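You operate a simulated robot arm through the tools that you are given. There is no shell and no other tool.

The job below is to be done with a simulated robot arm. You get a single attempt, and the scene is never put back.

TASK
Gauge blanks L2 and L3, and press the one that is over the green card's length.
Fine: use the blue gauge; the other goes back where it stood; lever up, slide out, arm up; the pressed blank stays on the slide. Set down upright: clay blank.

It is judged by the outcome, as a careful person would: the job done as asked, and still so three seconds after it is handed in. It fails if anything else is knocked over, pushed out of place, dropped, spilled or broken.

THE ROBOT
A 7-joint arm with a two-finger parallel gripper, fixed in place. Base frame: the origin is at the foot of the arm, x ahead of it, y to its left, z up; the work surface is at about z = 0.84. Units: m, rad, N and s.
With the tool pointing down near the work surface it reaches from about 0.36 to 0.9 m from the base axis. Its first joint turns from -2.007 to 2.007 rad. Payload 3.91 kg.
The TCP is the grasp point between the finger pads, 0.03 m short of the fingertips. In the tool frame z runs along the fingers and y along their closing line. The gripper opens to 0.11 m. The fingers are 0.02 m wide and 0.01 m thick; the gripper's body (0.048 by 0.112 m) begins 0.055 m behind the TCP.
Orientation is that of the tool frame in the base frame, as a unit quaternion [x, y, z, w]. With the fingers straight down and closing along the base's y, the tool's x points along the base's -x, its y along +y and its z along -z.

THE INTERFACE
- The arm moves only by the tool apply_moves. Its argument "deltas" is a list of rows, each a list of 7 numbers: the shift along the tool's x, y, z in units of 50 mm (1.0 is 50 mm), then the turn, a rotation vector about the tool's x, y, z in units of 6 degrees (1.0 is 6 degrees), then the closure in counts, from 0 (fully open) to 255 (shut). In form: [[x, y, z, rx, ry, rz, gripper], ...]. A call has 1 to 20 rows; each row shifts and turns the commanded pose from where the row before left it, along the tool's axes as they then stand. A call with a number of a shift or a turn outside -1 to 1 is refused whole. A row lasts 0.2 s, in which the tool goes at most 0.05 m and 0.15 rad; a call with a longer step from one row to the next is refused whole, and so is a gripper value outside its range. Where a pose cannot be reached the arm comes as near as it can. A force on the tool above 90 N (or 10 N above the force at the start of the call, whichever is more), or a blocked arm, ends the call early, and 0.2 s more pass. The fingers move at their own pace (about 0.153 m/s each) and stop on an object; they squeeze with about 40 N. The grip force told is the motor's: it shows also when the fingers shut on nothing. Time passes only in rows, and 0.2 s behind the last, so rows that do not move let the fingers close. The reply holds the time, the measured pose of the TCP, the force on the tool along the base axes, the opening and the grip force, in the units named above and with some noise, with the torque about the TCP (base axes, N m) and any sound that the robot's microphone picked up.
- Cameras (640 x 400 px; columns grow to the right, rows downward): "scene" is fixed at [0.2271, -0.4989, 1.6249]; the picture's right is [0.60, -0.80, 0.00], its down [-0.35, -0.26, -0.90] and it looks along [0.72, 0.54, -0.43] (base axes); focal length 222 px, centre (320, 200). "wrist" rides on the gripper at [0.072, 0.017, -0.103] in the tool frame; the picture's right is [-0.23, 0.97, 0.00], its down [-0.76, -0.18, -0.62] and it looks along [-0.61, -0.14, 0.78] (tool axes); focal length 222 px, centre (320, 200). There is no depth. A picture from a camera that has moved, and an enlarged one, comes with that camera's place and axes in the base frame and with its lens. The place of the scene camera against the robot may be out by one fixed shift of up to 0.012 m in any direction.
- capture(camera): a new picture of that camera. The clock stands still meanwhile.
- raise_lower(by): slides the trunk up (or, below 0, down) by that many m; the arm rides with it, the base frame stays. It gives what a move gives, with no picture.
- close_up(camera, box): a new picture of the part [left, top, right, bottom] of that camera's present view, enlarged. The clock stands still meanwhile.
- finish_job(): hands the job in; it is judged then, once.

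Places have to be worked out from the pictures, the camera data and where the tool is seen. Open the gripper and draw the arm clear of the work before you hand the job in, unless the task says otherwise.

The tools are called as name(argument=value, ...) on one line, values as JSON. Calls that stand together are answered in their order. apply_moves: Moves the arm, as the interface text tells. Its arguments: {"type":"object","properties":{"deltas":{"type":"array","items":{"type":"array","items":{"type":"number"}}}},"required":["deltas"]} The other tools are called the same way: raise_lower (by) slides the trunk up or down; capture (camera) takes a picture; close_up (camera, box) takes an enlarged picture of a part of a camera's view; finish_job () hands the job in.

At the start:

```text
time: 0.0
ee_pos: [0.5542, -0.0332, 1.5934]
tool_rot: [0.0, 1.0, 0.0, 0.0]
force: [-0.6, 0.0, 0.0]
moment: [0.01, 0.02, -0.02]
grip_width: 0.1097
grasp_force: 0.1
trunk travel left (down, up): [-0.9, 0.09]
```

scene: 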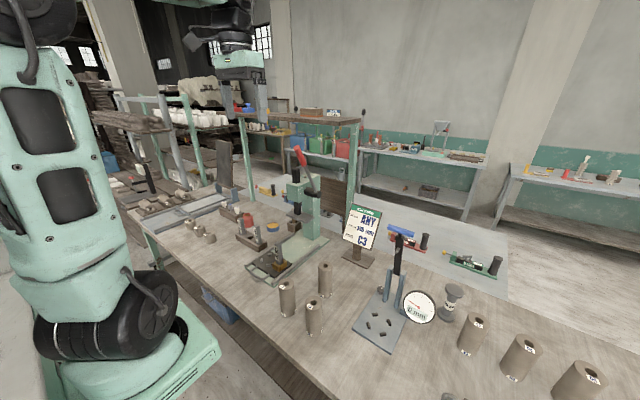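
wrist: 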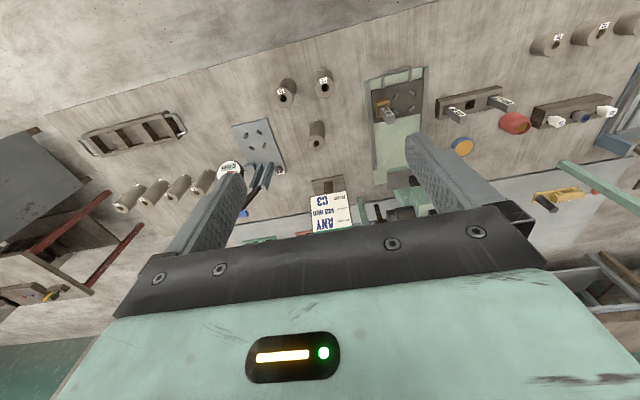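

I'll begin by looking closely at the scene: the blanks, the card, the gauges and the press.

close_up(camera="scene", box=[220, 130, 420, 255])

close_up(camera="scene", box=[340, 200, 520, 360])

close_up(camera="scene", box=[440, 280, 640, 400])

close_up(camera="scene", box=[220, 220, 380, 350])

close_up(camera="wrist", box=[220, 50, 440, 240])

close_up(camera="wrist", box=[430, 0, 640, 160])

```text
3.20 times, centred on (320, 192) of scene
camera zoom: at [0.2271, -0.4989, 1.6249], right [0.6, -0.8, 0.0], down [-0.35, -0.26, -0.9], along [0.72, 0.54, -0.43], focal length 709 px, centre (320, 224)
```

zoom: 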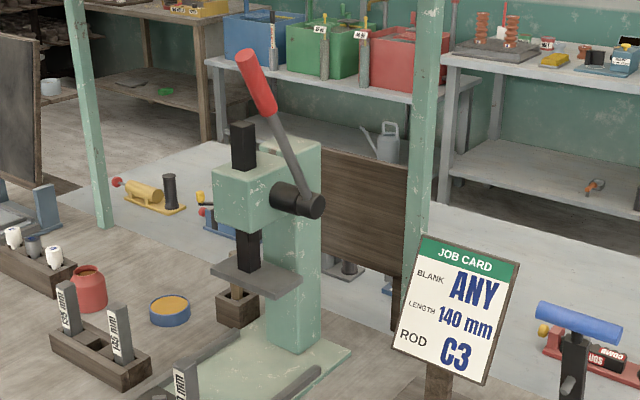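

```text
2.50 times, centred on (430, 280) of scene
camera zoom: at [0.2271, -0.4989, 1.6249], right [0.6, -0.8, 0.0], down [-0.35, -0.26, -0.9], along [0.72, 0.54, -0.43], focal length 554 px, centre (45, 0)
```

zoom: 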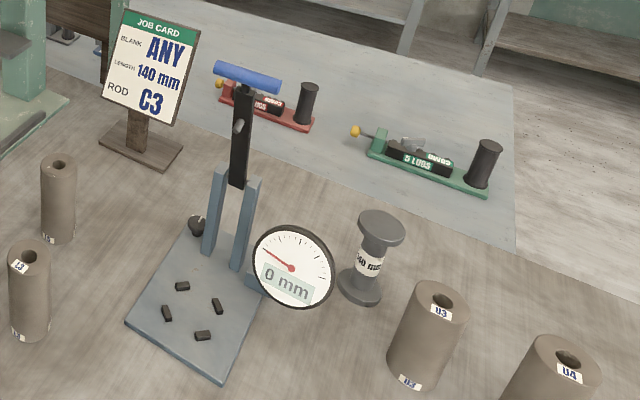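

```text
3.20 times, centred on (540, 340) of scene
camera zoom: at [0.2271, -0.4989, 1.6249], right [0.6, -0.8, 0.0], down [-0.35, -0.26, -0.9], along [0.72, 0.54, -0.43], focal length 709 px, centre (-384, -248)
```

zoom: 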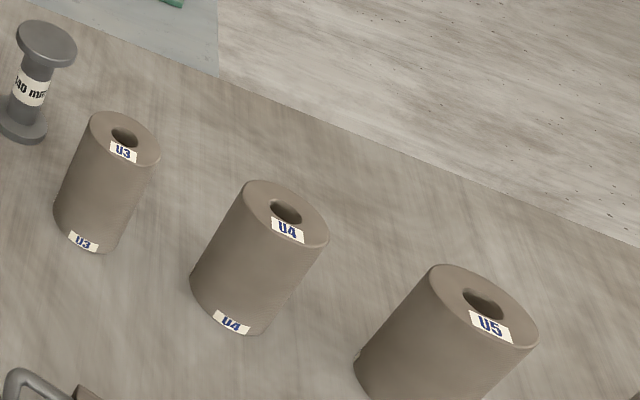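

```text
3.08 times, centred on (300, 285) of scene
camera zoom: at [0.2271, -0.4989, 1.6249], right [0.6, -0.8, 0.0], down [-0.35, -0.26, -0.9], along [0.72, 0.54, -0.43], focal length 682 px, centre (382, -62)
```

zoom: 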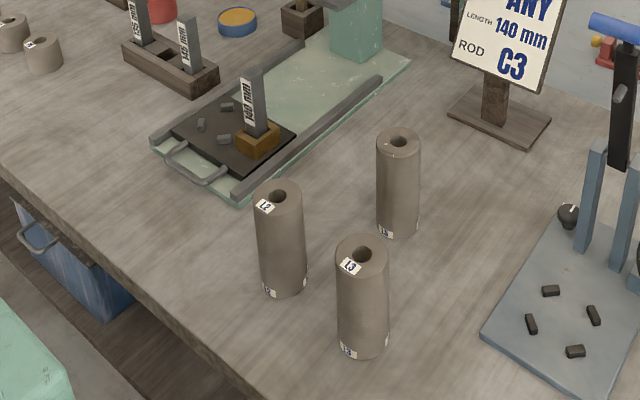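

```text
2.11 times, centred on (330, 145) of wrist
camera zoom: at [0.4823, -0.016, 1.6968], right [0.23, 0.97, 0.0], down [0.76, -0.18, 0.62], along [0.61, -0.14, -0.78], focal length 468 px, centre (299, 316)
```

zoom: 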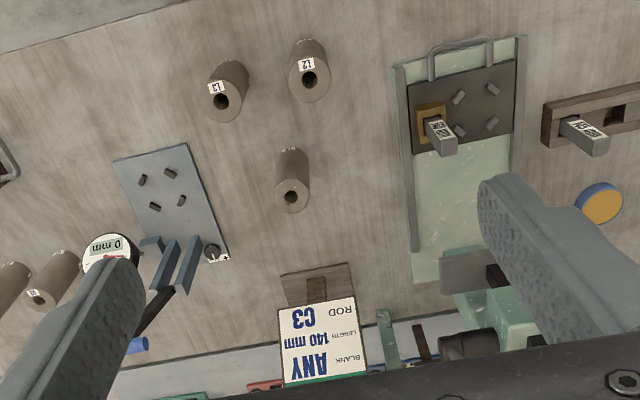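

```text
2.50 times, centred on (535, 80) of wrist
camera zoom: at [0.4823, -0.016, 1.6968], right [0.23, 0.97, 0.0], down [0.76, -0.18, 0.62], along [0.61, -0.14, -0.78], focal length 555 px, centre (-218, 500)
```

zoom: 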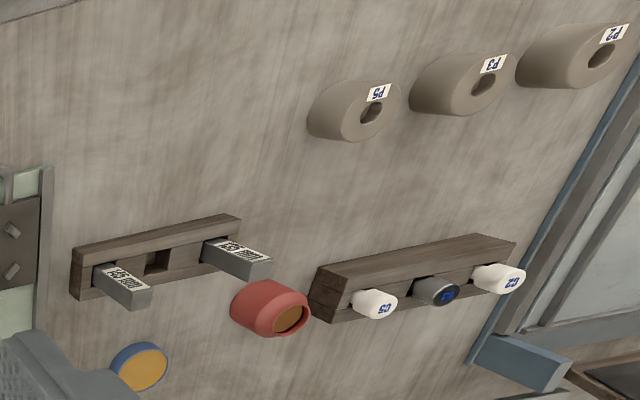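

The overview shows the press with slide, blue dial gauge with a 140 mm master, and blanks L2, L3 plus another one. I'll zoom in further to read labels and understand the mechanisms.

close_up(camera="scene", box=[370, 220, 470, 290])

close_up(camera="scene", box=[350, 280, 450, 355])

close_up(camera="scene", box=[240, 215, 330, 285])

close_up(camera="scene", box=[270, 140, 340, 215])

close_up(camera="scene", box=[270, 255, 345, 345])

close_up(camera="scene", box=[120, 170, 260, 260])

close_up(camera="wrist", box=[0, 80, 240, 230])

close_up(camera="wrist", box=[210, 110, 310, 220])

```text
5.71 times, centred on (420, 255) of scene
camera zoom: at [0.2271, -0.4989, 1.6249], right [0.6, -0.8, 0.0], down [-0.35, -0.26, -0.9], along [0.72, 0.54, -0.43], focal length 1267 px, centre (-251, -114)
```

zoom: 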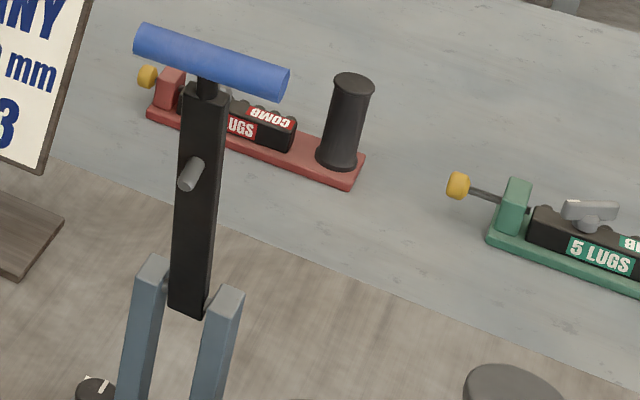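

```text
5.33 times, centred on (400, 318) of scene
camera zoom: at [0.2271, -0.4989, 1.6249], right [0.6, -0.8, 0.0], down [-0.35, -0.26, -0.9], along [0.72, 0.54, -0.43], focal length 1182 px, centre (-107, -427)
```

zoom: 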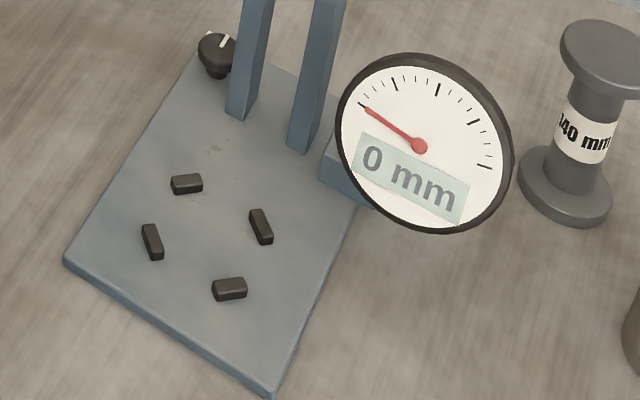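

```text
5.71 times, centred on (285, 250) of scene
camera zoom: at [0.2271, -0.4989, 1.6249], right [0.6, -0.8, 0.0], down [-0.35, -0.26, -0.9], along [0.72, 0.54, -0.43], focal length 1267 px, centre (520, -86)
```

zoom: 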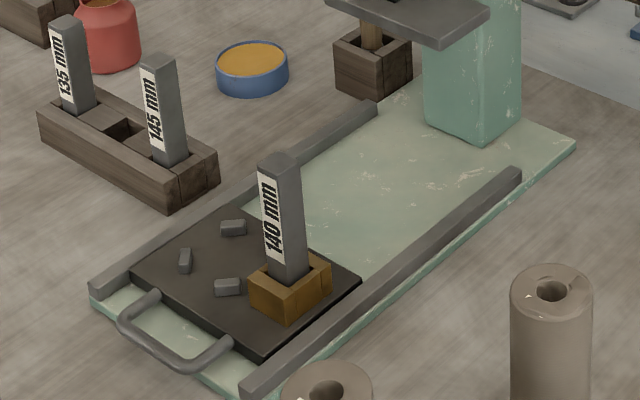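

```text
5.33 times, centred on (305, 178) of scene
camera zoom: at [0.2271, -0.4989, 1.6249], right [0.6, -0.8, 0.0], down [-0.35, -0.26, -0.9], along [0.72, 0.54, -0.43], focal length 1182 px, centre (400, 320)
```

zoom: 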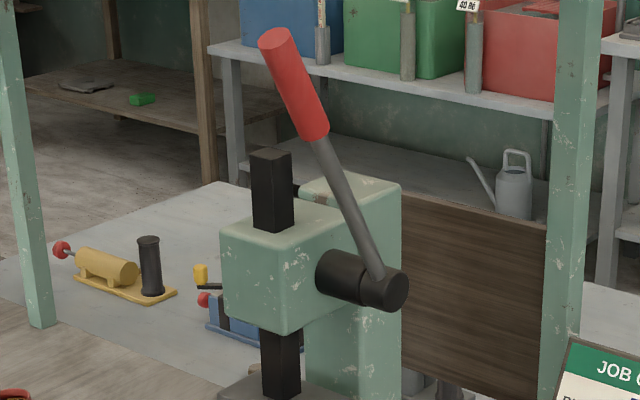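

```text
4.44 times, centred on (308, 300) of scene
camera zoom: at [0.2271, -0.4989, 1.6249], right [0.6, -0.8, 0.0], down [-0.35, -0.26, -0.9], along [0.72, 0.54, -0.43], focal length 985 px, centre (376, -244)
```

zoom: 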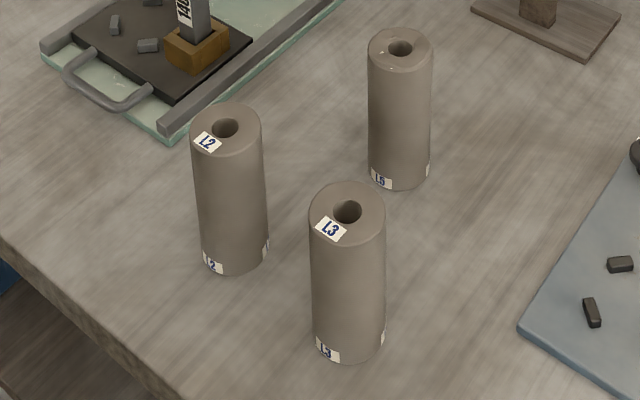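

```text
4.44 times, centred on (190, 215) of scene
camera zoom: at [0.2271, -0.4989, 1.6249], right [0.6, -0.8, 0.0], down [-0.35, -0.26, -0.9], along [0.72, 0.54, -0.43], focal length 985 px, centre (898, 133)
```

zoom: 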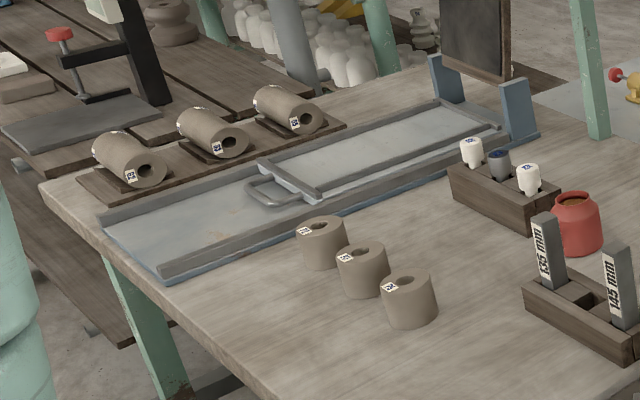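

```text
2.67 times, centred on (120, 155) of wrist
camera zoom: at [0.4823, -0.016, 1.6968], right [0.23, 0.97, 0.0], down [0.76, -0.18, 0.62], along [0.61, -0.14, -0.78], focal length 592 px, centre (853, 320)
```

zoom: 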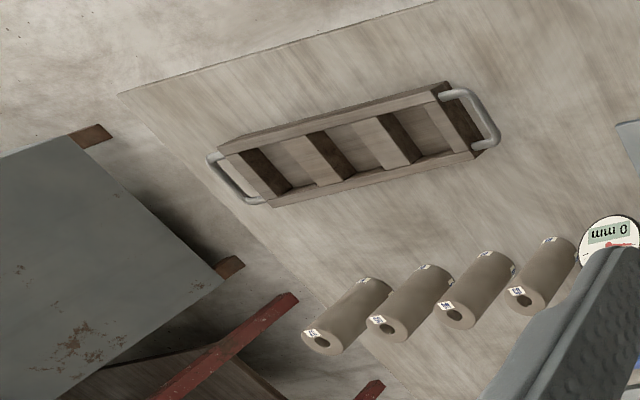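

```text
3.64 times, centred on (260, 165) of wrist
camera zoom: at [0.4823, -0.016, 1.6968], right [0.23, 0.97, 0.0], down [0.76, -0.18, 0.62], along [0.61, -0.14, -0.78], focal length 808 px, centre (538, 327)
```

zoom: 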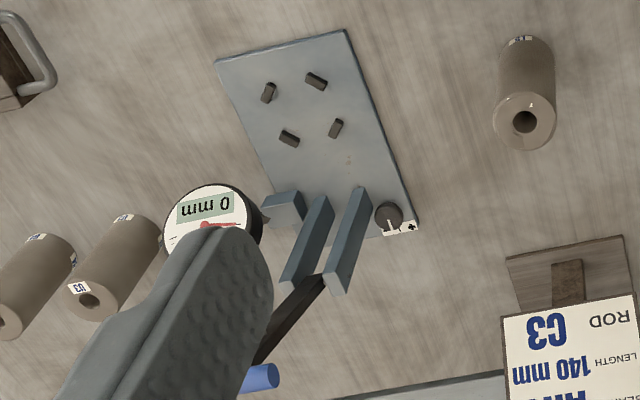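

Here is what I judge from the pictures:
- L2 stands at about (0.63, -0.04) and L3 at about (0.63, -0.16), each roughly 58 mm in diameter.
- The gauge pegs centre on about (0.79, -0.35), and the slide pegs on about (0.77, 0.225).
- A 140 mm stop is already fitted on the slide, next to the pegs.

I'll lower the trunk part way, then look again.

raise_lower(by=-0.35)

```text
time: 3.4
ee_pos: [0.5554, -0.0326, 1.243]
tool_rot: [0.0, 1.0, 0.0, 0.001]
force: [0.2, -0.1, 0.1]
moment: [-0.04, 0.01, -0.01]
grip_width: 0.1099
grasp_force: 0.0
trunk travel left (down, up): [-0.55, 0.44]
```

Trunk is lowered; now I look with both cameras.

capture(camera="scene")

capture(camera="wrist")

```text
taken
```

scene: 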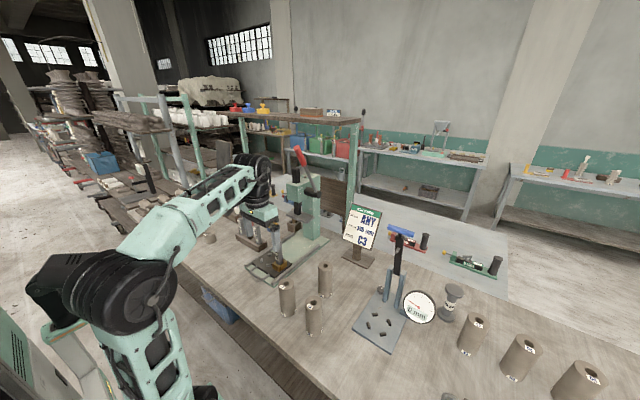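

```text
taken
camera wrist: at [0.4823, -0.016, 1.3468], right [0.23, 0.97, 0.0], down [0.76, -0.18, 0.62], along [0.61, -0.14, -0.78], focal length 222 px, centre (320, 200)
```

wrist: 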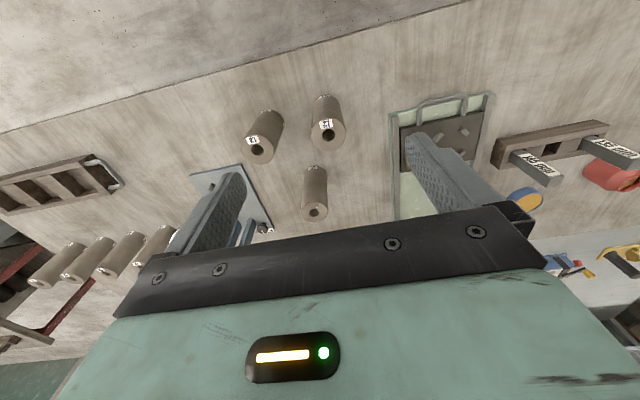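

The wrist view is good. I'll zoom in on the blanks and the slide to get accurate places.

close_up(camera="wrist", box=[230, 80, 370, 180])

close_up(camera="wrist", box=[380, 80, 500, 180])

close_up(camera="wrist", box=[180, 150, 300, 250])

```text
4.00 times, centred on (300, 130) of wrist
camera zoom: at [0.4823, -0.016, 1.3468], right [0.23, 0.97, 0.0], down [0.76, -0.18, 0.62], along [0.61, -0.14, -0.78], focal length 888 px, centre (400, 480)
```

zoom: 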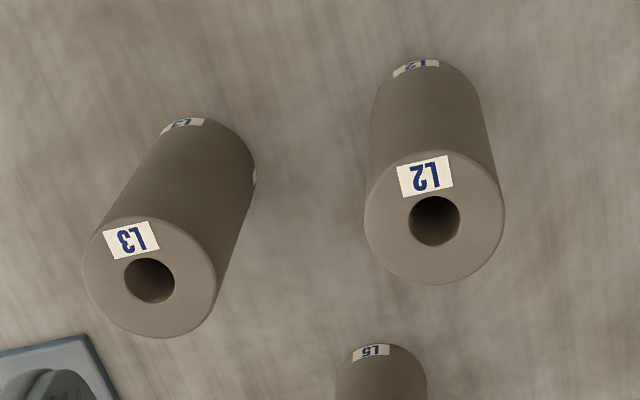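

```text
4.00 times, centred on (440, 130) of wrist
camera zoom: at [0.4823, -0.016, 1.3468], right [0.23, 0.97, 0.0], down [0.76, -0.18, 0.62], along [0.61, -0.14, -0.78], focal length 888 px, centre (-160, 480)
```

zoom: 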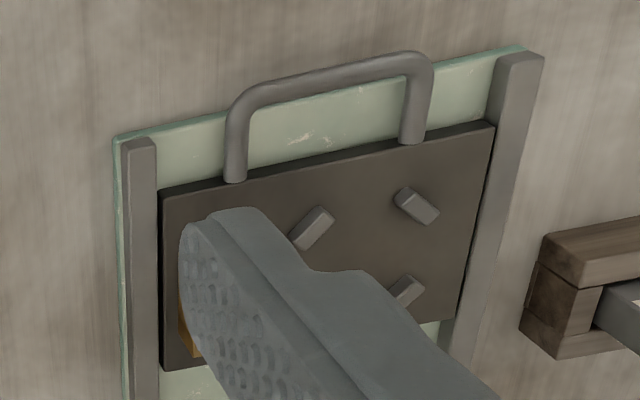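

```text
4.00 times, centred on (240, 200) of wrist
camera zoom: at [0.4823, -0.016, 1.3468], right [0.23, 0.97, 0.0], down [0.76, -0.18, 0.62], along [0.61, -0.14, -0.78], focal length 888 px, centre (640, 200)
```

zoom: 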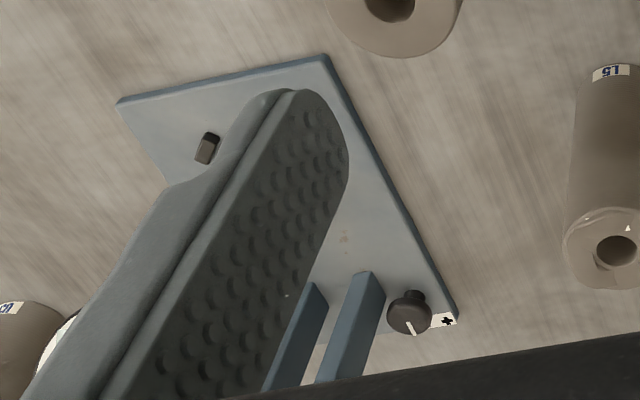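

L2's top centre works out at about (0.632, -0.035), and L3's at about (0.630, -0.164). I'll move above L2 at z≈1.06 and check alignment before descending.

apply_moves(deltas=[[-0.77, -0.05, 0, 0, 0, 0, 0], [-0.77, 0, 0, 0, 0, 0, 0], [0, 0, 0.9, 0, 0, 0, 0], [0, 0, 0.9, 0, 0, 0, 0], [0, 0, 0.9, 0, 0, 0, 0], [0, 0, 0.9, 0, 0, 0, 0], [0, 0, 0, 0, 0, 0, 0]])

capture(camera="wrist")

capture(camera="scene")

```text
time: 5.0
ee_pos: [0.6323, -0.0343, 1.0645]
tool_rot: [0.0, 1.0, 0.001, -0.001]
force: [-0.2, 0.0, 0.8]
moment: [0.01, -0.01, 0.01]
grip_width: 0.1098
grasp_force: 0.1
trunk travel left (down, up): [-0.55, 0.44]
```

```text
taken
camera wrist: at [0.5612, -0.0191, 1.1688], right [0.23, 0.97, 0.0], down [0.76, -0.18, 0.62], along [0.61, -0.14, -0.78], focal length 222 px, centre (320, 200)
```

wrist: 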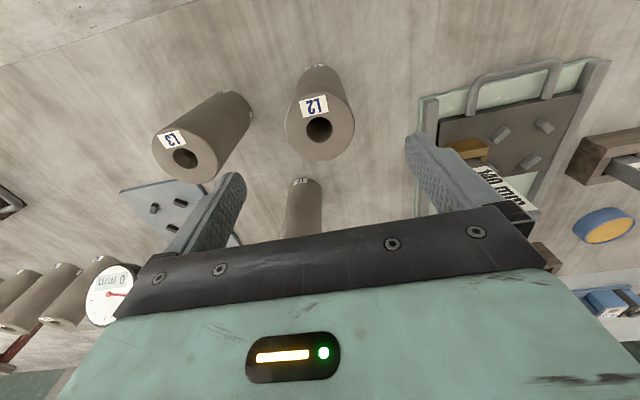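

```text
taken
```

scene: 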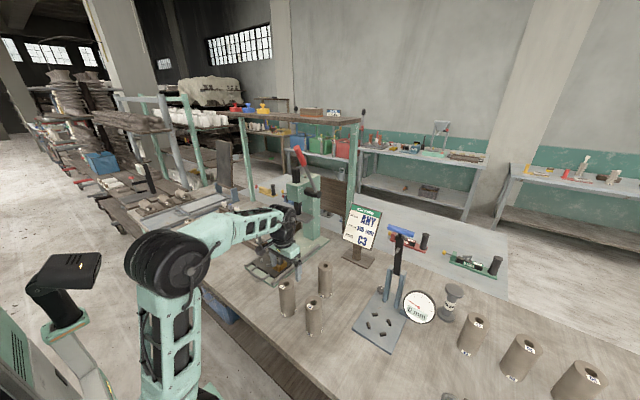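

L2 appears centred between the fingers at about (0.63, -0.034). One zoomed check first, then I'll descend around it.

close_up(camera="wrist", box=[270, 50, 370, 170])

close_up(camera="wrist", box=[410, 50, 640, 200])

```text
3.33 times, centred on (320, 110) of wrist
camera zoom: at [0.5612, -0.0191, 1.1688], right [0.23, 0.97, 0.0], down [0.76, -0.18, 0.62], along [0.61, -0.14, -0.78], focal length 740 px, centre (320, 500)
```

zoom: 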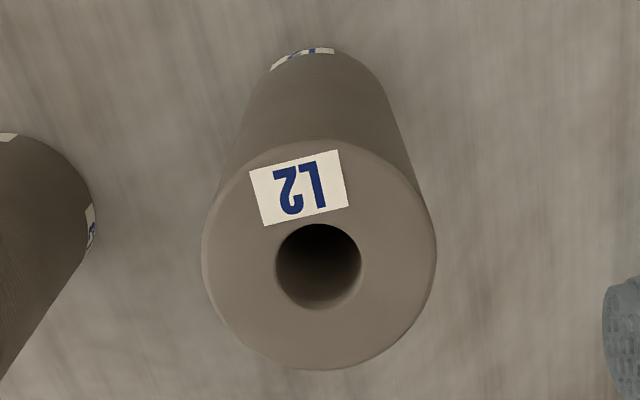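

```text
2.67 times, centred on (525, 125) of wrist
camera zoom: at [0.5612, -0.0191, 1.1688], right [0.23, 0.97, 0.0], down [0.76, -0.18, 0.62], along [0.61, -0.14, -0.78], focal length 592 px, centre (-227, 400)
```

zoom: 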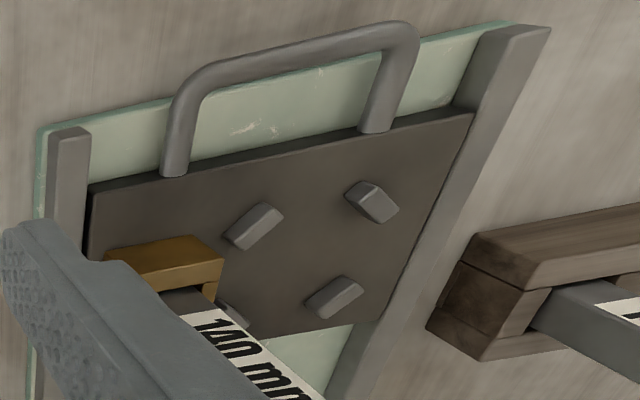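

L2 is centred within about 1 mm, so I descend to z≈0.94 and close on it.

apply_moves(deltas=[[0, -0.01, 0.8, 0, 0, 0, 0], [0, 0, 0.8, 0, 0, 0, 0], [0, 0, 0.6, 0, 0, 0, 0], [0, 0, 0.28, 0, 0, 0, 0], [0, 0, 0, 0, 0, 0, 0], [0, 0, 0, 0, 0, 0, 255], [0, 0, 0, 0, 0, 0, 255], [0, 0, 0, 0, 0, 0, 255], [0, 0, 0, 0, 0, 0, 255]])

capture(camera="wrist")

capture(camera="scene")

```text
time: 7.0
ee_pos: [0.6344, -0.0359, 0.9375]
tool_rot: [0.0, 1.0, 0.0, 0.0]
force: [0.2, 0.6, -0.5]
moment: [0.02, -0.01, 0.01]
grip_width: 0.0598
grasp_force: 40.0
trunk travel left (down, up): [-0.55, 0.44]
```

```text
taken
camera wrist: at [0.5617, -0.0201, 1.0418], right [0.23, 0.97, 0.0], down [0.76, -0.18, 0.62], along [0.61, -0.14, -0.78], focal length 222 px, centre (320, 200)
```

wrist: 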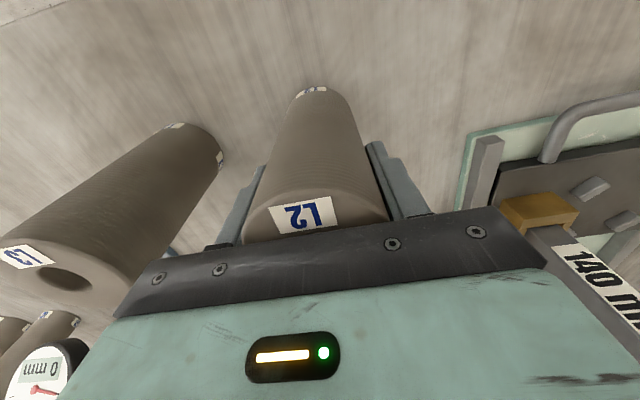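

```text
taken
```

scene: 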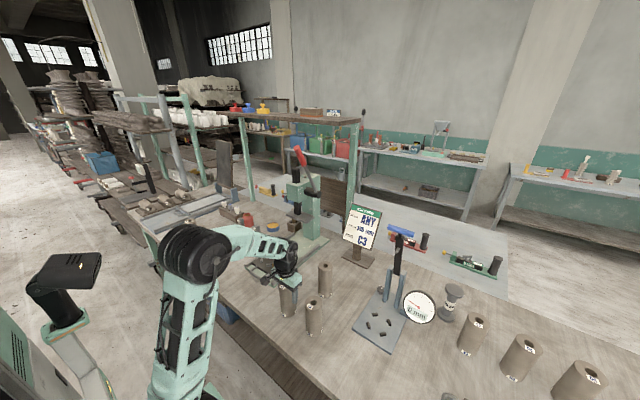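

L2 is gripped: the opening is 59.8 mm, so the diameter is 60 mm. I'll lift it clear and move partway to the gauge to measure the pegs from close up.

apply_moves(deltas=[[0, 0, -0.4, 0, 0, 0, 255], [0, 0, -0.8, 0, 0, 0, 255], [0, 0, -0.9, 0, 0, 0, 255], [0, 0, -0.9, 0, 0, 0, 255], [0, 0, -0.9, 0, 0, 0, 255], [0, -0.9, -0.2, 0, 0, 0, 255], [0, -0.9, 0, 0, 0, 0, 255], [0, -0.9, 0, 0, 0, 0, 255], [0, -0.9, 0, 0, 0, 0, 255], [0, 0, 0, 0, 0, 0, 255]])

capture(camera="wrist")

capture(camera="scene")

```text
time: 9.2
ee_pos: [0.6332, -0.2166, 1.1427]
tool_rot: [0.0, 1.0, 0.001, 0.0]
force: [-1.3, 0.0, -5.3]
moment: [-0.02, -0.04, 0.01]
grip_width: 0.0598
grasp_force: 40.0
trunk travel left (down, up): [-0.55, 0.44]
```

```text
taken
camera wrist: at [0.5611, -0.2002, 1.2476], right [0.23, 0.97, 0.0], down [0.76, -0.18, 0.62], along [0.61, -0.14, -0.78], focal length 222 px, centre (320, 200)
```

wrist: 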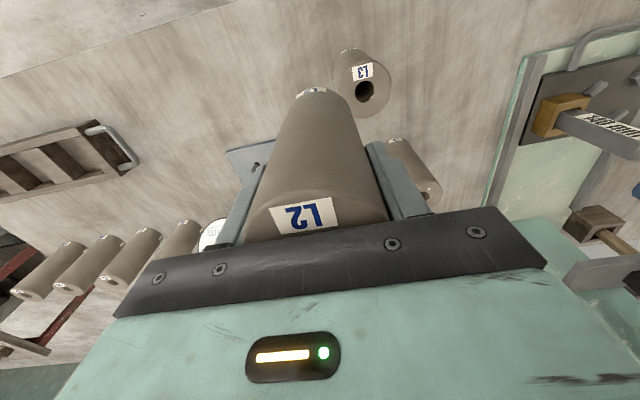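

```text
taken
```

scene: 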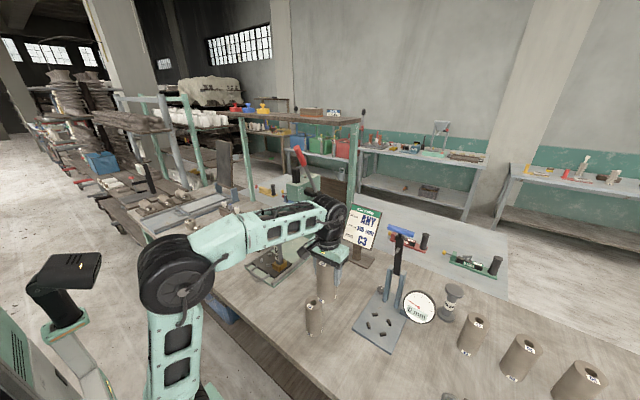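

The held blank hides the gauge from this angle. I'll shift to where the pegs show to the left of the hand.

apply_moves(deltas=[[-0.4, 0.9, 0, 0, 0, 0, 255], [-0.4, 0.9, 0, 0, 0, 0, 255], [-0.4, 0.9, 0, 0, 0, 0, 255], [-0.2, 0.9, 0, 0, 0, 0, 255], [0, 0, 0, 0, 0, 0, 255]])

close_up(camera="wrist", box=[80, 100, 260, 220])

capture(camera="wrist")

```text
time: 10.4
ee_pos: [0.7034, -0.0362, 1.1459]
tool_rot: [0.0, 1.0, 0.001, -0.001]
force: [0.4, -0.4, -5.8]
moment: [0.01, 0.0, -0.02]
grip_width: 0.0597
grasp_force: 39.9
trunk travel left (down, up): [-0.55, 0.44]
```

```text
3.33 times, centred on (170, 160) of wrist
camera zoom: at [0.632, -0.0208, 1.2502], right [0.23, 0.97, 0.0], down [0.76, -0.18, 0.62], along [0.61, -0.14, -0.78], focal length 740 px, centre (820, 333)
```

zoom: 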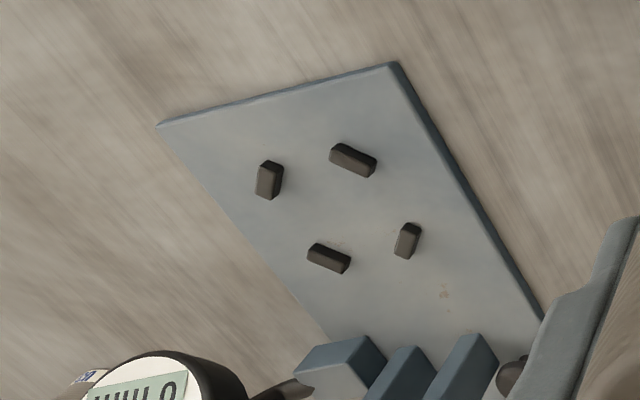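

```text
taken
camera wrist: at [0.632, -0.0208, 1.2502], right [0.23, 0.97, 0.0], down [0.76, -0.18, 0.62], along [0.61, -0.14, -0.78], focal length 222 px, centre (320, 200)
```

wrist: 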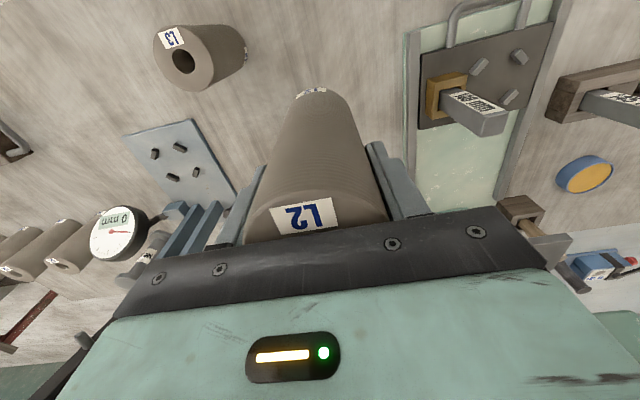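

The pegs' centre computes to about (0.779, -0.351), with some uncertainty from their height. I'll look from the other side (y≈-0.53) to settle it by parallax.

apply_moves(deltas=[[0.1, -1, 0, 0, 0, 0, 255], [0.1, -0.99, 0, 0, 0, 0, 255], [0.1, -0.99, 0, 0, 0, 0, 255], [0.1, -0.99, 0, 0, 0, 0, 255], [0.1, -0.99, 0, 0, 0, 0, 255], [0, -0.99, 0, 0, 0, 0, 255], [0, -0.99, 0, 0, 0, 0, 255], [0, -0.99, 0, 0, 0, 0, 255], [0, -0.99, 0, 0, 0, 0, 255], [0, -0.99, 0, 0, 0, 0, 255], [0, 0, 0, 0, 0, 0, 255]])

capture(camera="wrist")

close_up(camera="wrist", box=[370, 40, 550, 160])

```text
refused: row 1 steps farther than a row can; nothing moved
```

```text
taken
camera wrist: at [0.632, -0.0208, 1.2502], right [0.23, 0.97, 0.0], down [0.76, -0.18, 0.62], along [0.61, -0.14, -0.78], focal length 222 px, centre (320, 200)
```

wrist: 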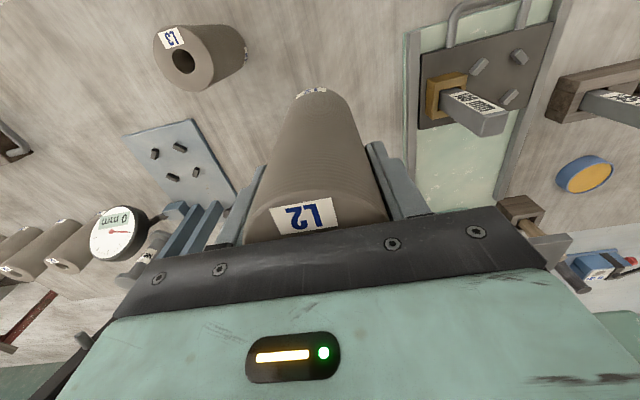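

```text
3.33 times, centred on (460, 100) of wrist
camera zoom: at [0.632, -0.0208, 1.2502], right [0.23, 0.97, 0.0], down [0.76, -0.18, 0.62], along [0.61, -0.14, -0.78], focal length 740 px, centre (-147, 533)
```

zoom: 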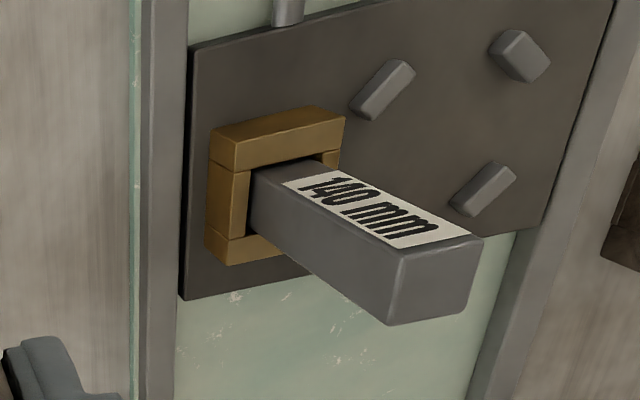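

That call was refused because one row was slightly too long, so nothing moved. I'll repeat it with rows kept under 50 mm in total.

apply_moves(deltas=[[0.1, -0.9, 0, 0, 0, 0, 255], [0.1, -0.95, 0, 0, 0, 0, 255], [0.1, -0.95, 0, 0, 0, 0, 255], [0.1, -0.95, 0, 0, 0, 0, 255], [0.1, -0.95, 0, 0, 0, 0, 255], [0, -0.95, 0, 0, 0, 0, 255], [0, -0.95, 0, 0, 0, 0, 255], [0, -0.95, 0, 0, 0, 0, 255], [0, -0.95, 0, 0, 0, 0, 255], [0, -0.95, 0, 0, 0, 0, 255], [0, -0.4, 0, 0, 0, 0, 255], [0, 0, 0, 0, 0, 0, 255]])

capture(camera="wrist")

close_up(camera="wrist", box=[370, 40, 550, 160])

capture(camera="scene")

```text
time: 13.0
ee_pos: [0.6746, -0.5292, 1.144]
tool_rot: [0.0, 1.0, 0.0, 0.0]
force: [0.4, 0.5, -4.8]
moment: [0.02, -0.04, 0.0]
grip_width: 0.0599
grasp_force: 39.4
trunk travel left (down, up): [-0.55, 0.44]
```

```text
taken
camera wrist: at [0.6028, -0.5133, 1.2491], right [0.23, 0.97, 0.0], down [0.76, -0.18, 0.62], along [0.61, -0.14, -0.78], focal length 222 px, centre (320, 200)
```

wrist: 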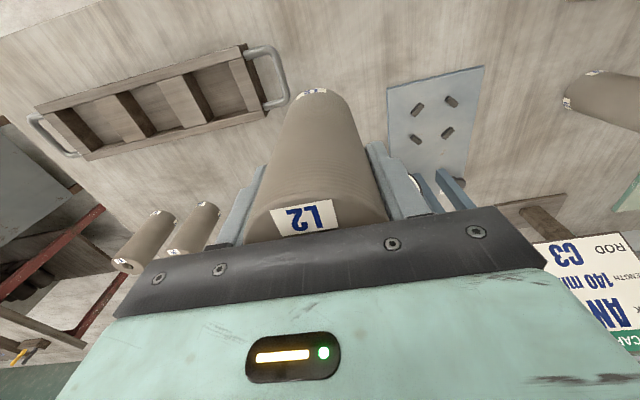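

```text
3.33 times, centred on (460, 100) of wrist
camera zoom: at [0.6028, -0.5133, 1.2491], right [0.23, 0.97, 0.0], down [0.76, -0.18, 0.62], along [0.61, -0.14, -0.78], focal length 740 px, centre (-147, 533)
```

zoom: 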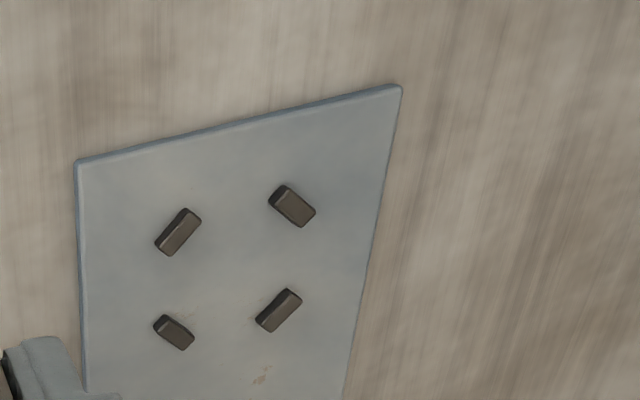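

```text
taken
```

scene: 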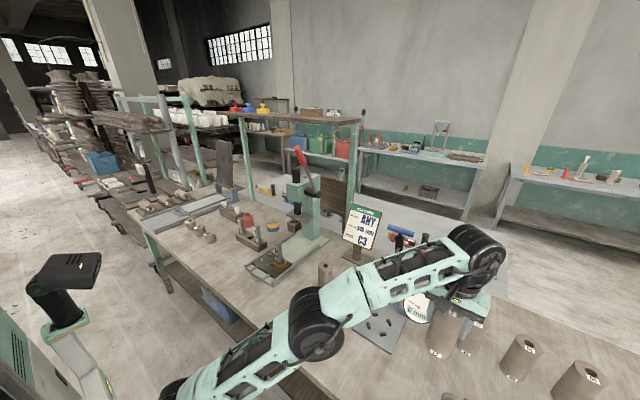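

The parallax gives a gauge peg centre of about (0.779, -0.351), with pegs at z≈0.858 and around 3–4 mm of clearance. I'll bring L2 directly above, staying high, and check from the scene camera.

apply_moves(deltas=[[0, 0.89, 0, 0, 0, 0, 255], [0, 0.89, 0, 0, 0, 0, 255], [0, 0.89, 0, 0, 0, 0, 255], [0, 0.89, 0, 0, 0, 0, 255], [-0.7, 0, 0, 0, 0, 0, 255], [-0.7, 0, 0, 0, 0, 0, 255], [-0.7, 0, 0, 0, 0, 0, 255], [0, 0, 0, 0, 0, 0, 255]])

capture(camera="scene")

capture(camera="wrist")

close_up(camera="scene", box=[340, 200, 480, 360])

```text
time: 14.8
ee_pos: [0.782, -0.3511, 1.1457]
tool_rot: [0.0, 1.0, 0.0, 0.0]
force: [-0.1, 0.0, -5.8]
moment: [-0.03, 0.01, 0.04]
grip_width: 0.0598
grasp_force: 39.8
trunk travel left (down, up): [-0.55, 0.44]
```

```text
taken
```

scene: 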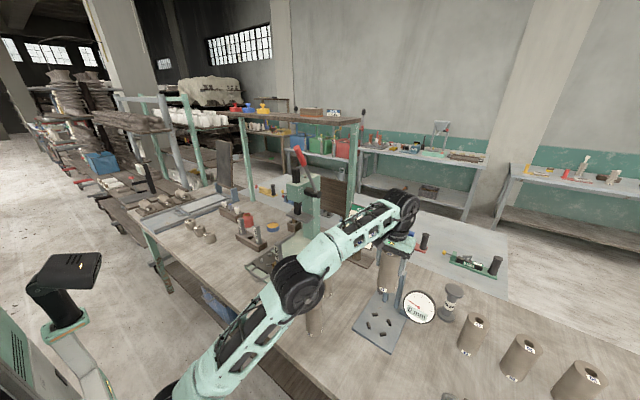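

```text
taken
camera wrist: at [0.7108, -0.3351, 1.2489], right [0.23, 0.97, 0.0], down [0.76, -0.18, 0.62], along [0.61, -0.14, -0.78], focal length 222 px, centre (320, 200)
```

wrist: 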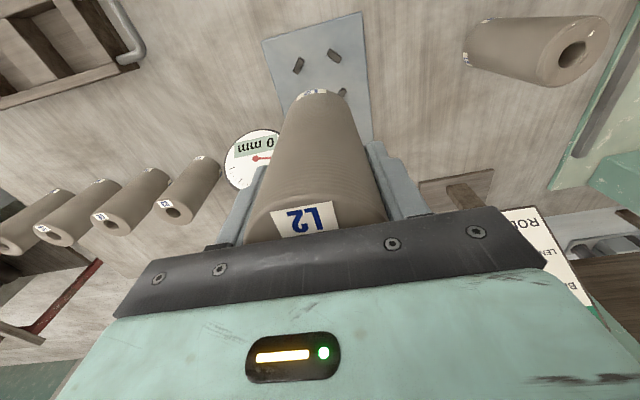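

```text
2.50 times, centred on (410, 280) of scene
camera zoom: at [0.2271, -0.4989, 1.6249], right [0.6, -0.8, 0.0], down [-0.35, -0.26, -0.9], along [0.72, 0.54, -0.43], focal length 554 px, centre (95, 0)
```

zoom: 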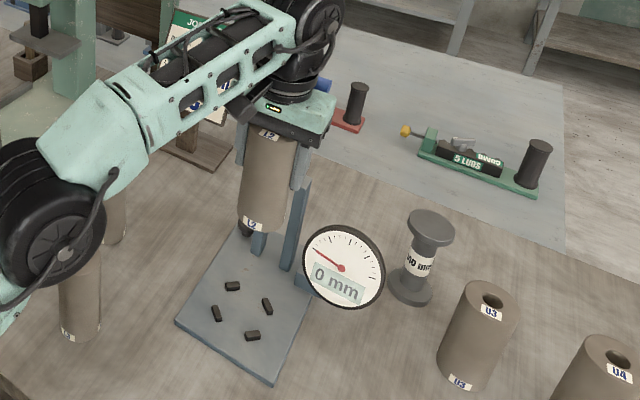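

Alignment looks good. I'll zoom in to compare the blank's lower rim with the pegs before lowering.

close_up(camera="wrist", box=[240, 20, 400, 120])

close_up(camera="scene", box=[370, 180, 450, 270])

```text
4.00 times, centred on (320, 70) of wrist
camera zoom: at [0.7108, -0.3351, 1.2489], right [0.23, 0.97, 0.0], down [0.76, -0.18, 0.62], along [0.61, -0.14, -0.78], focal length 888 px, centre (320, 720)
```

zoom: 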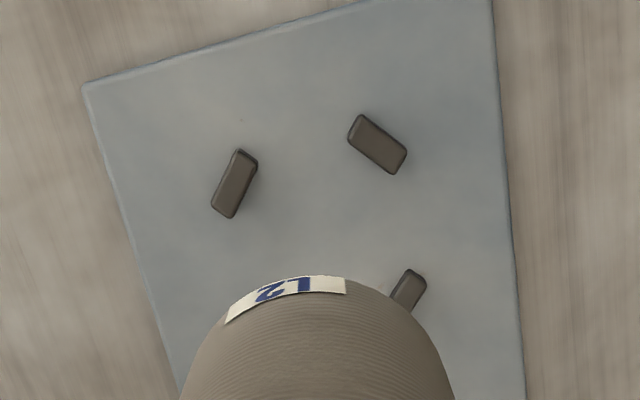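

```text
4.44 times, centred on (410, 225) of scene
camera zoom: at [0.2271, -0.4989, 1.6249], right [0.6, -0.8, 0.0], down [-0.35, -0.26, -0.9], along [0.72, 0.54, -0.43], focal length 985 px, centre (-80, 89)
```

zoom: 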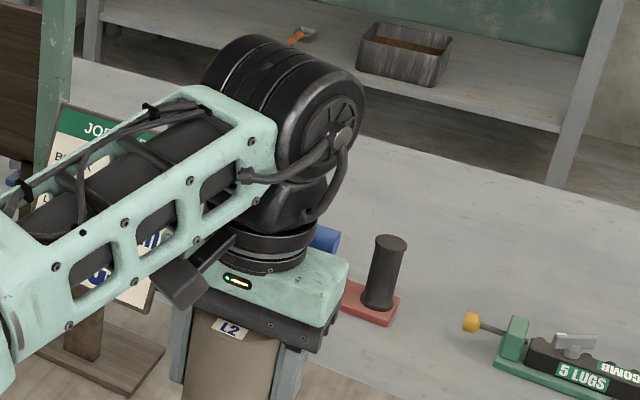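

The blank is aligned with the pegs, but the gauge's arm seems to lean forward, with its handle near x≈0.85, z≈1.23. That could leave too little room for the wrist when I lower. I'll back off and view the gauge arm from a better spot first.

apply_moves(deltas=[[0.8, 0, 0, 0, 0, 0, 255], [0.8, 0, 0, 0, 0, 0, 255], [0, 0.6, -0.7, 0, 0, 0, 255], [0, 0.7, -0.7, 0, 0, 0, 255], [0, 0.7, -0.7, 0, 0, 0, 255], [0, 0.7, -0.7, 0, 0, 0, 255], [0, 0.7, -0.7, 0, 0, 0, 255], [0, 0.7, -0.7, 0, 0, 0, 255], [0, 0.7, -0.7, 0, 0, 0, 255], [0, 0.7, -0.7, 0, 0, 0, 255], [0, 0.7, 0, 0, 0, 0, 255], [0, 0, 0, 0, 0, 0, 255]])

capture(camera="wrist")

close_up(camera="wrist", box=[80, 120, 260, 260])

close_up(camera="scene", box=[340, 200, 480, 360])

```text
time: 17.4
ee_pos: [0.657, -0.1093, 1.3018]
tool_rot: [0.0, 1.0, 0.0, 0.0]
force: [-0.8, -0.2, -6.3]
moment: [-0.04, -0.02, 0.0]
grip_width: 0.0595
grasp_force: 39.8
out of reach, approached as far as the arm can: row 6, 7, 8, 9, 10
trunk travel left (down, up): [-0.55, 0.44]
```

```text
taken
camera wrist: at [0.5844, -0.092, 1.4063], right [0.23, 0.97, 0.0], down [0.76, -0.18, 0.62], along [0.61, -0.14, -0.78], focal length 222 px, centre (320, 200)
```

wrist: 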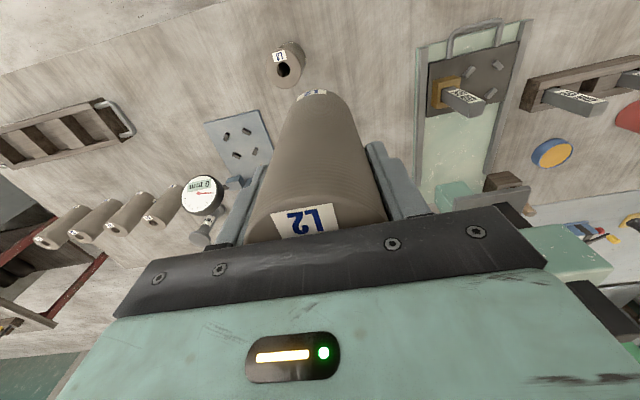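

```text
2.86 times, centred on (170, 190) of wrist
camera zoom: at [0.5844, -0.092, 1.4063], right [0.23, 0.97, 0.0], down [0.76, -0.18, 0.62], along [0.61, -0.14, -0.78], focal length 635 px, centre (749, 229)
```

zoom: 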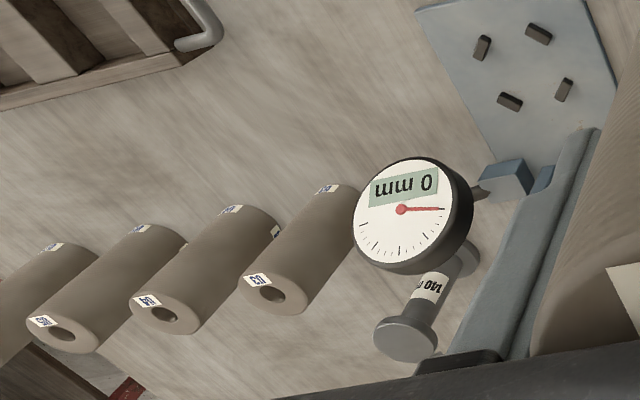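

```text
2.50 times, centred on (410, 280) of scene
camera zoom: at [0.2271, -0.4989, 1.6249], right [0.6, -0.8, 0.0], down [-0.35, -0.26, -0.9], along [0.72, 0.54, -0.43], focal length 554 px, centre (95, 0)
```

zoom: 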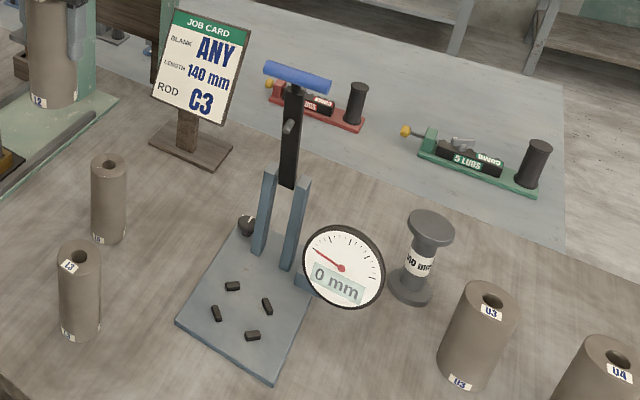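

The arm ran out of reach upward, so I'll raise the trunk a bit to get the higher viewpoint.

raise_lower(by=0.15)

capture(camera="wrist")

```text
time: 19.2
ee_pos: [0.6571, -0.1091, 1.4524]
tool_rot: [0.0, 1.0, 0.0, 0.0]
force: [0.7, -0.8, -6.2]
moment: [0.02, -0.02, 0.0]
grip_width: 0.0597
grasp_force: 40.0
trunk travel left (down, up): [-0.7, 0.29]
```

```text
taken
camera wrist: at [0.5845, -0.0922, 1.5562], right [0.23, 0.97, 0.0], down [0.76, -0.18, 0.62], along [0.61, -0.14, -0.78], focal length 222 px, centre (320, 200)
```

wrist: 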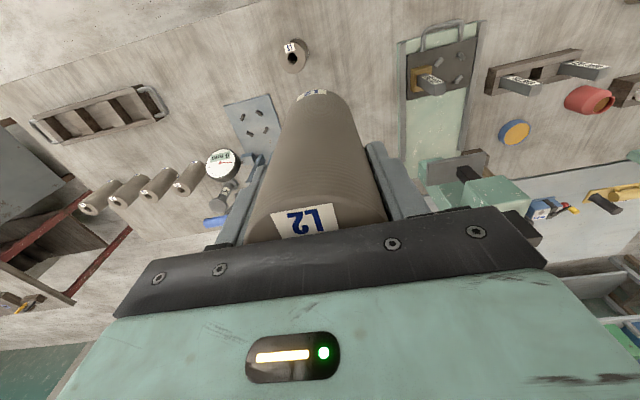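

The blue handle now just shows at the left. I'll move a bit to +y so it clears the finger.

apply_moves(deltas=[[0, 0, 0, 0, 0, 0, 255], [0, 0.6, 0, 0, 0, 0, 255], [0, 0.6, 0, 0, 0, 0, 255], [0, 0, 0, 0, 0, 0, 255]])

capture(camera="wrist")

close_up(camera="wrist", box=[110, 90, 260, 250])

close_up(camera="wrist", box=[390, 0, 590, 220])

```text
time: 20.2
ee_pos: [0.6554, -0.0498, 1.4514]
tool_rot: [-0.001, 1.0, 0.001, 0.001]
force: [-0.7, 0.5, -5.6]
moment: [-0.01, -0.03, 0.01]
grip_width: 0.0597
grasp_force: 39.8
trunk travel left (down, up): [-0.7, 0.29]
```

```text
taken
camera wrist: at [0.5833, -0.0331, 1.5554], right [0.23, 0.97, 0.0], down [0.76, -0.18, 0.63], along [0.61, -0.14, -0.78], focal length 222 px, centre (320, 200)
```

wrist: 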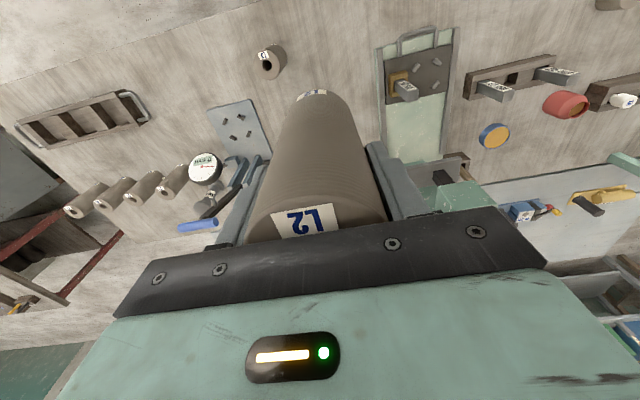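

```text
2.50 times, centred on (185, 170) of wrist
camera zoom: at [0.5833, -0.0331, 1.5554], right [0.23, 0.97, 0.0], down [0.76, -0.18, 0.63], along [0.61, -0.14, -0.78], focal length 555 px, centre (658, 275)
```

zoom: 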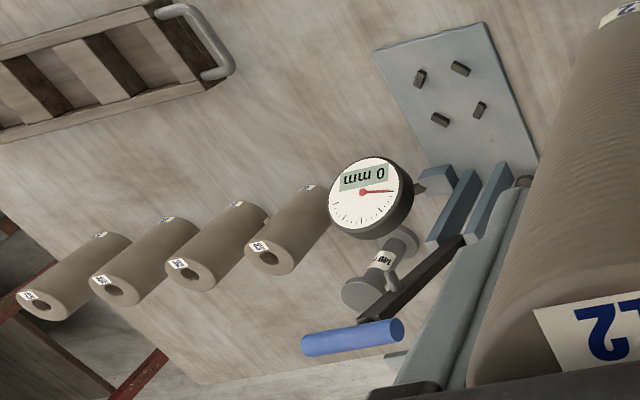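

```text
1.82 times, centred on (490, 110) of wrist
camera zoom: at [0.5833, -0.0331, 1.5554], right [0.23, 0.97, 0.0], down [0.76, -0.18, 0.63], along [0.61, -0.14, -0.78], focal length 404 px, centre (11, 364)
```

zoom: 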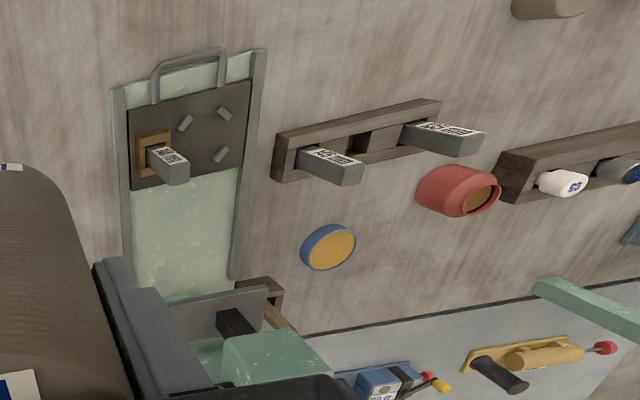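

The handle is at about (0.845, -0.351, 1.23), which means the wrist would hit it if I lowered with the tool straight down. I'll put L2 back, then regrasp with the hand tilted about 24° towards the base. First I lower the trunk.

raise_lower(by=-0.15)

apply_moves(deltas=[[0.43, 0.26, 0, 0, 0, 0, 255], [0, 0, 0.9, 0, 0, 0, 255], [0, 0, 0.9, 0, 0, 0, 255], [0, 0, 0.9, 0, 0, 0, 255], [0, 0, 0.9, 0, 0, 0, 255], [0, 0, 0.9, 0, 0, 0, 255], [0, 0, 0.9, 0, 0, 0, 255], [0, 0, 0.9, 0, 0, 0, 255], [0, 0, 0, 0, 0, 0, 255]])

```text
time: 21.9
ee_pos: [0.6565, -0.05, 1.3025]
tool_rot: [-0.001, 1.0, -0.001, 0.001]
force: [-0.6, -0.9, -4.8]
moment: [0.04, -0.02, 0.01]
grip_width: 0.0595
grasp_force: 39.8
trunk travel left (down, up): [-0.55, 0.44]
```

```text
time: 23.9
ee_pos: [0.6328, -0.0341, 0.9852]
tool_rot: [0.0, 1.0, 0.0, 0.001]
force: [-1.0, 0.6, -5.6]
moment: [-0.02, 0.0, -0.02]
grip_width: 0.0598
grasp_force: 40.3
trunk travel left (down, up): [-0.55, 0.44]
```

L2 is above its spot with its bottom about 47 mm up. I'll lower it most of the way, then finish gently.

apply_moves(deltas=[[0, -0.02, 0.5, 0, 0, 0, 255], [0, 0, 0.32, 0, 0, 0, 255], [0, 0, 0, 0, 0, 0, 255]])

capture(camera="wrist")

```text
time: 24.7
ee_pos: [0.6345, -0.0372, 0.9455]
tool_rot: [0.0, 1.0, 0.0, 0.001]
force: [-0.9, 0.7, -5.3]
moment: [0.01, 0.01, -0.01]
grip_width: 0.06
grasp_force: 39.9
trunk travel left (down, up): [-0.55, 0.44]
```

```text
taken
camera wrist: at [0.562, -0.0202, 1.0492], right [0.23, 0.97, 0.0], down [0.76, -0.18, 0.62], along [0.61, -0.14, -0.78], focal length 222 px, centre (320, 200)
```

wrist: 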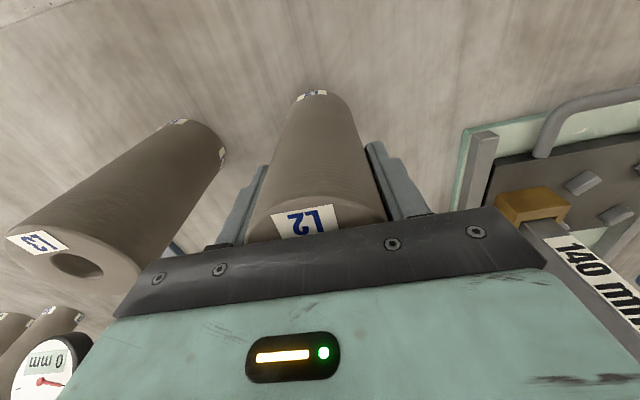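

The camera pose matches the grasp pose in x and y, with about 7 mm left to go. I'll lower in small steps and watch the force.

apply_moves(deltas=[[0, 0, 0.1, 0, 0, 0, 255], [0, 0, 0.03, 0, 0, 0, 255], [0, 0, 0, 0, 0, 0, 255]])

```text
time: 25.5
ee_pos: [0.6348, -0.0377, 0.9382]
tool_rot: [0.0, 1.0, 0.0, 0.001]
force: [0.5, -0.9, -5.5]
moment: [-0.01, -0.01, 0.01]
grip_width: 0.0597
grasp_force: 40.0
trunk travel left (down, up): [-0.55, 0.44]
```

apply_moves(deltas=[[0, 0, 0.02, 0, 0, 0, 255], [0, 0, 0, 0, 0, 0, 255]])

```text
time: 26.1
ee_pos: [0.6355, -0.0366, 0.9379]
tool_rot: [-0.001, 1.0, 0.0, 0.002]
force: [0.2, 0.6, -5.9]
moment: [0.01, -0.03, -0.03]
grip_width: 0.0597
grasp_force: 40.0
trunk travel left (down, up): [-0.55, 0.44]
```

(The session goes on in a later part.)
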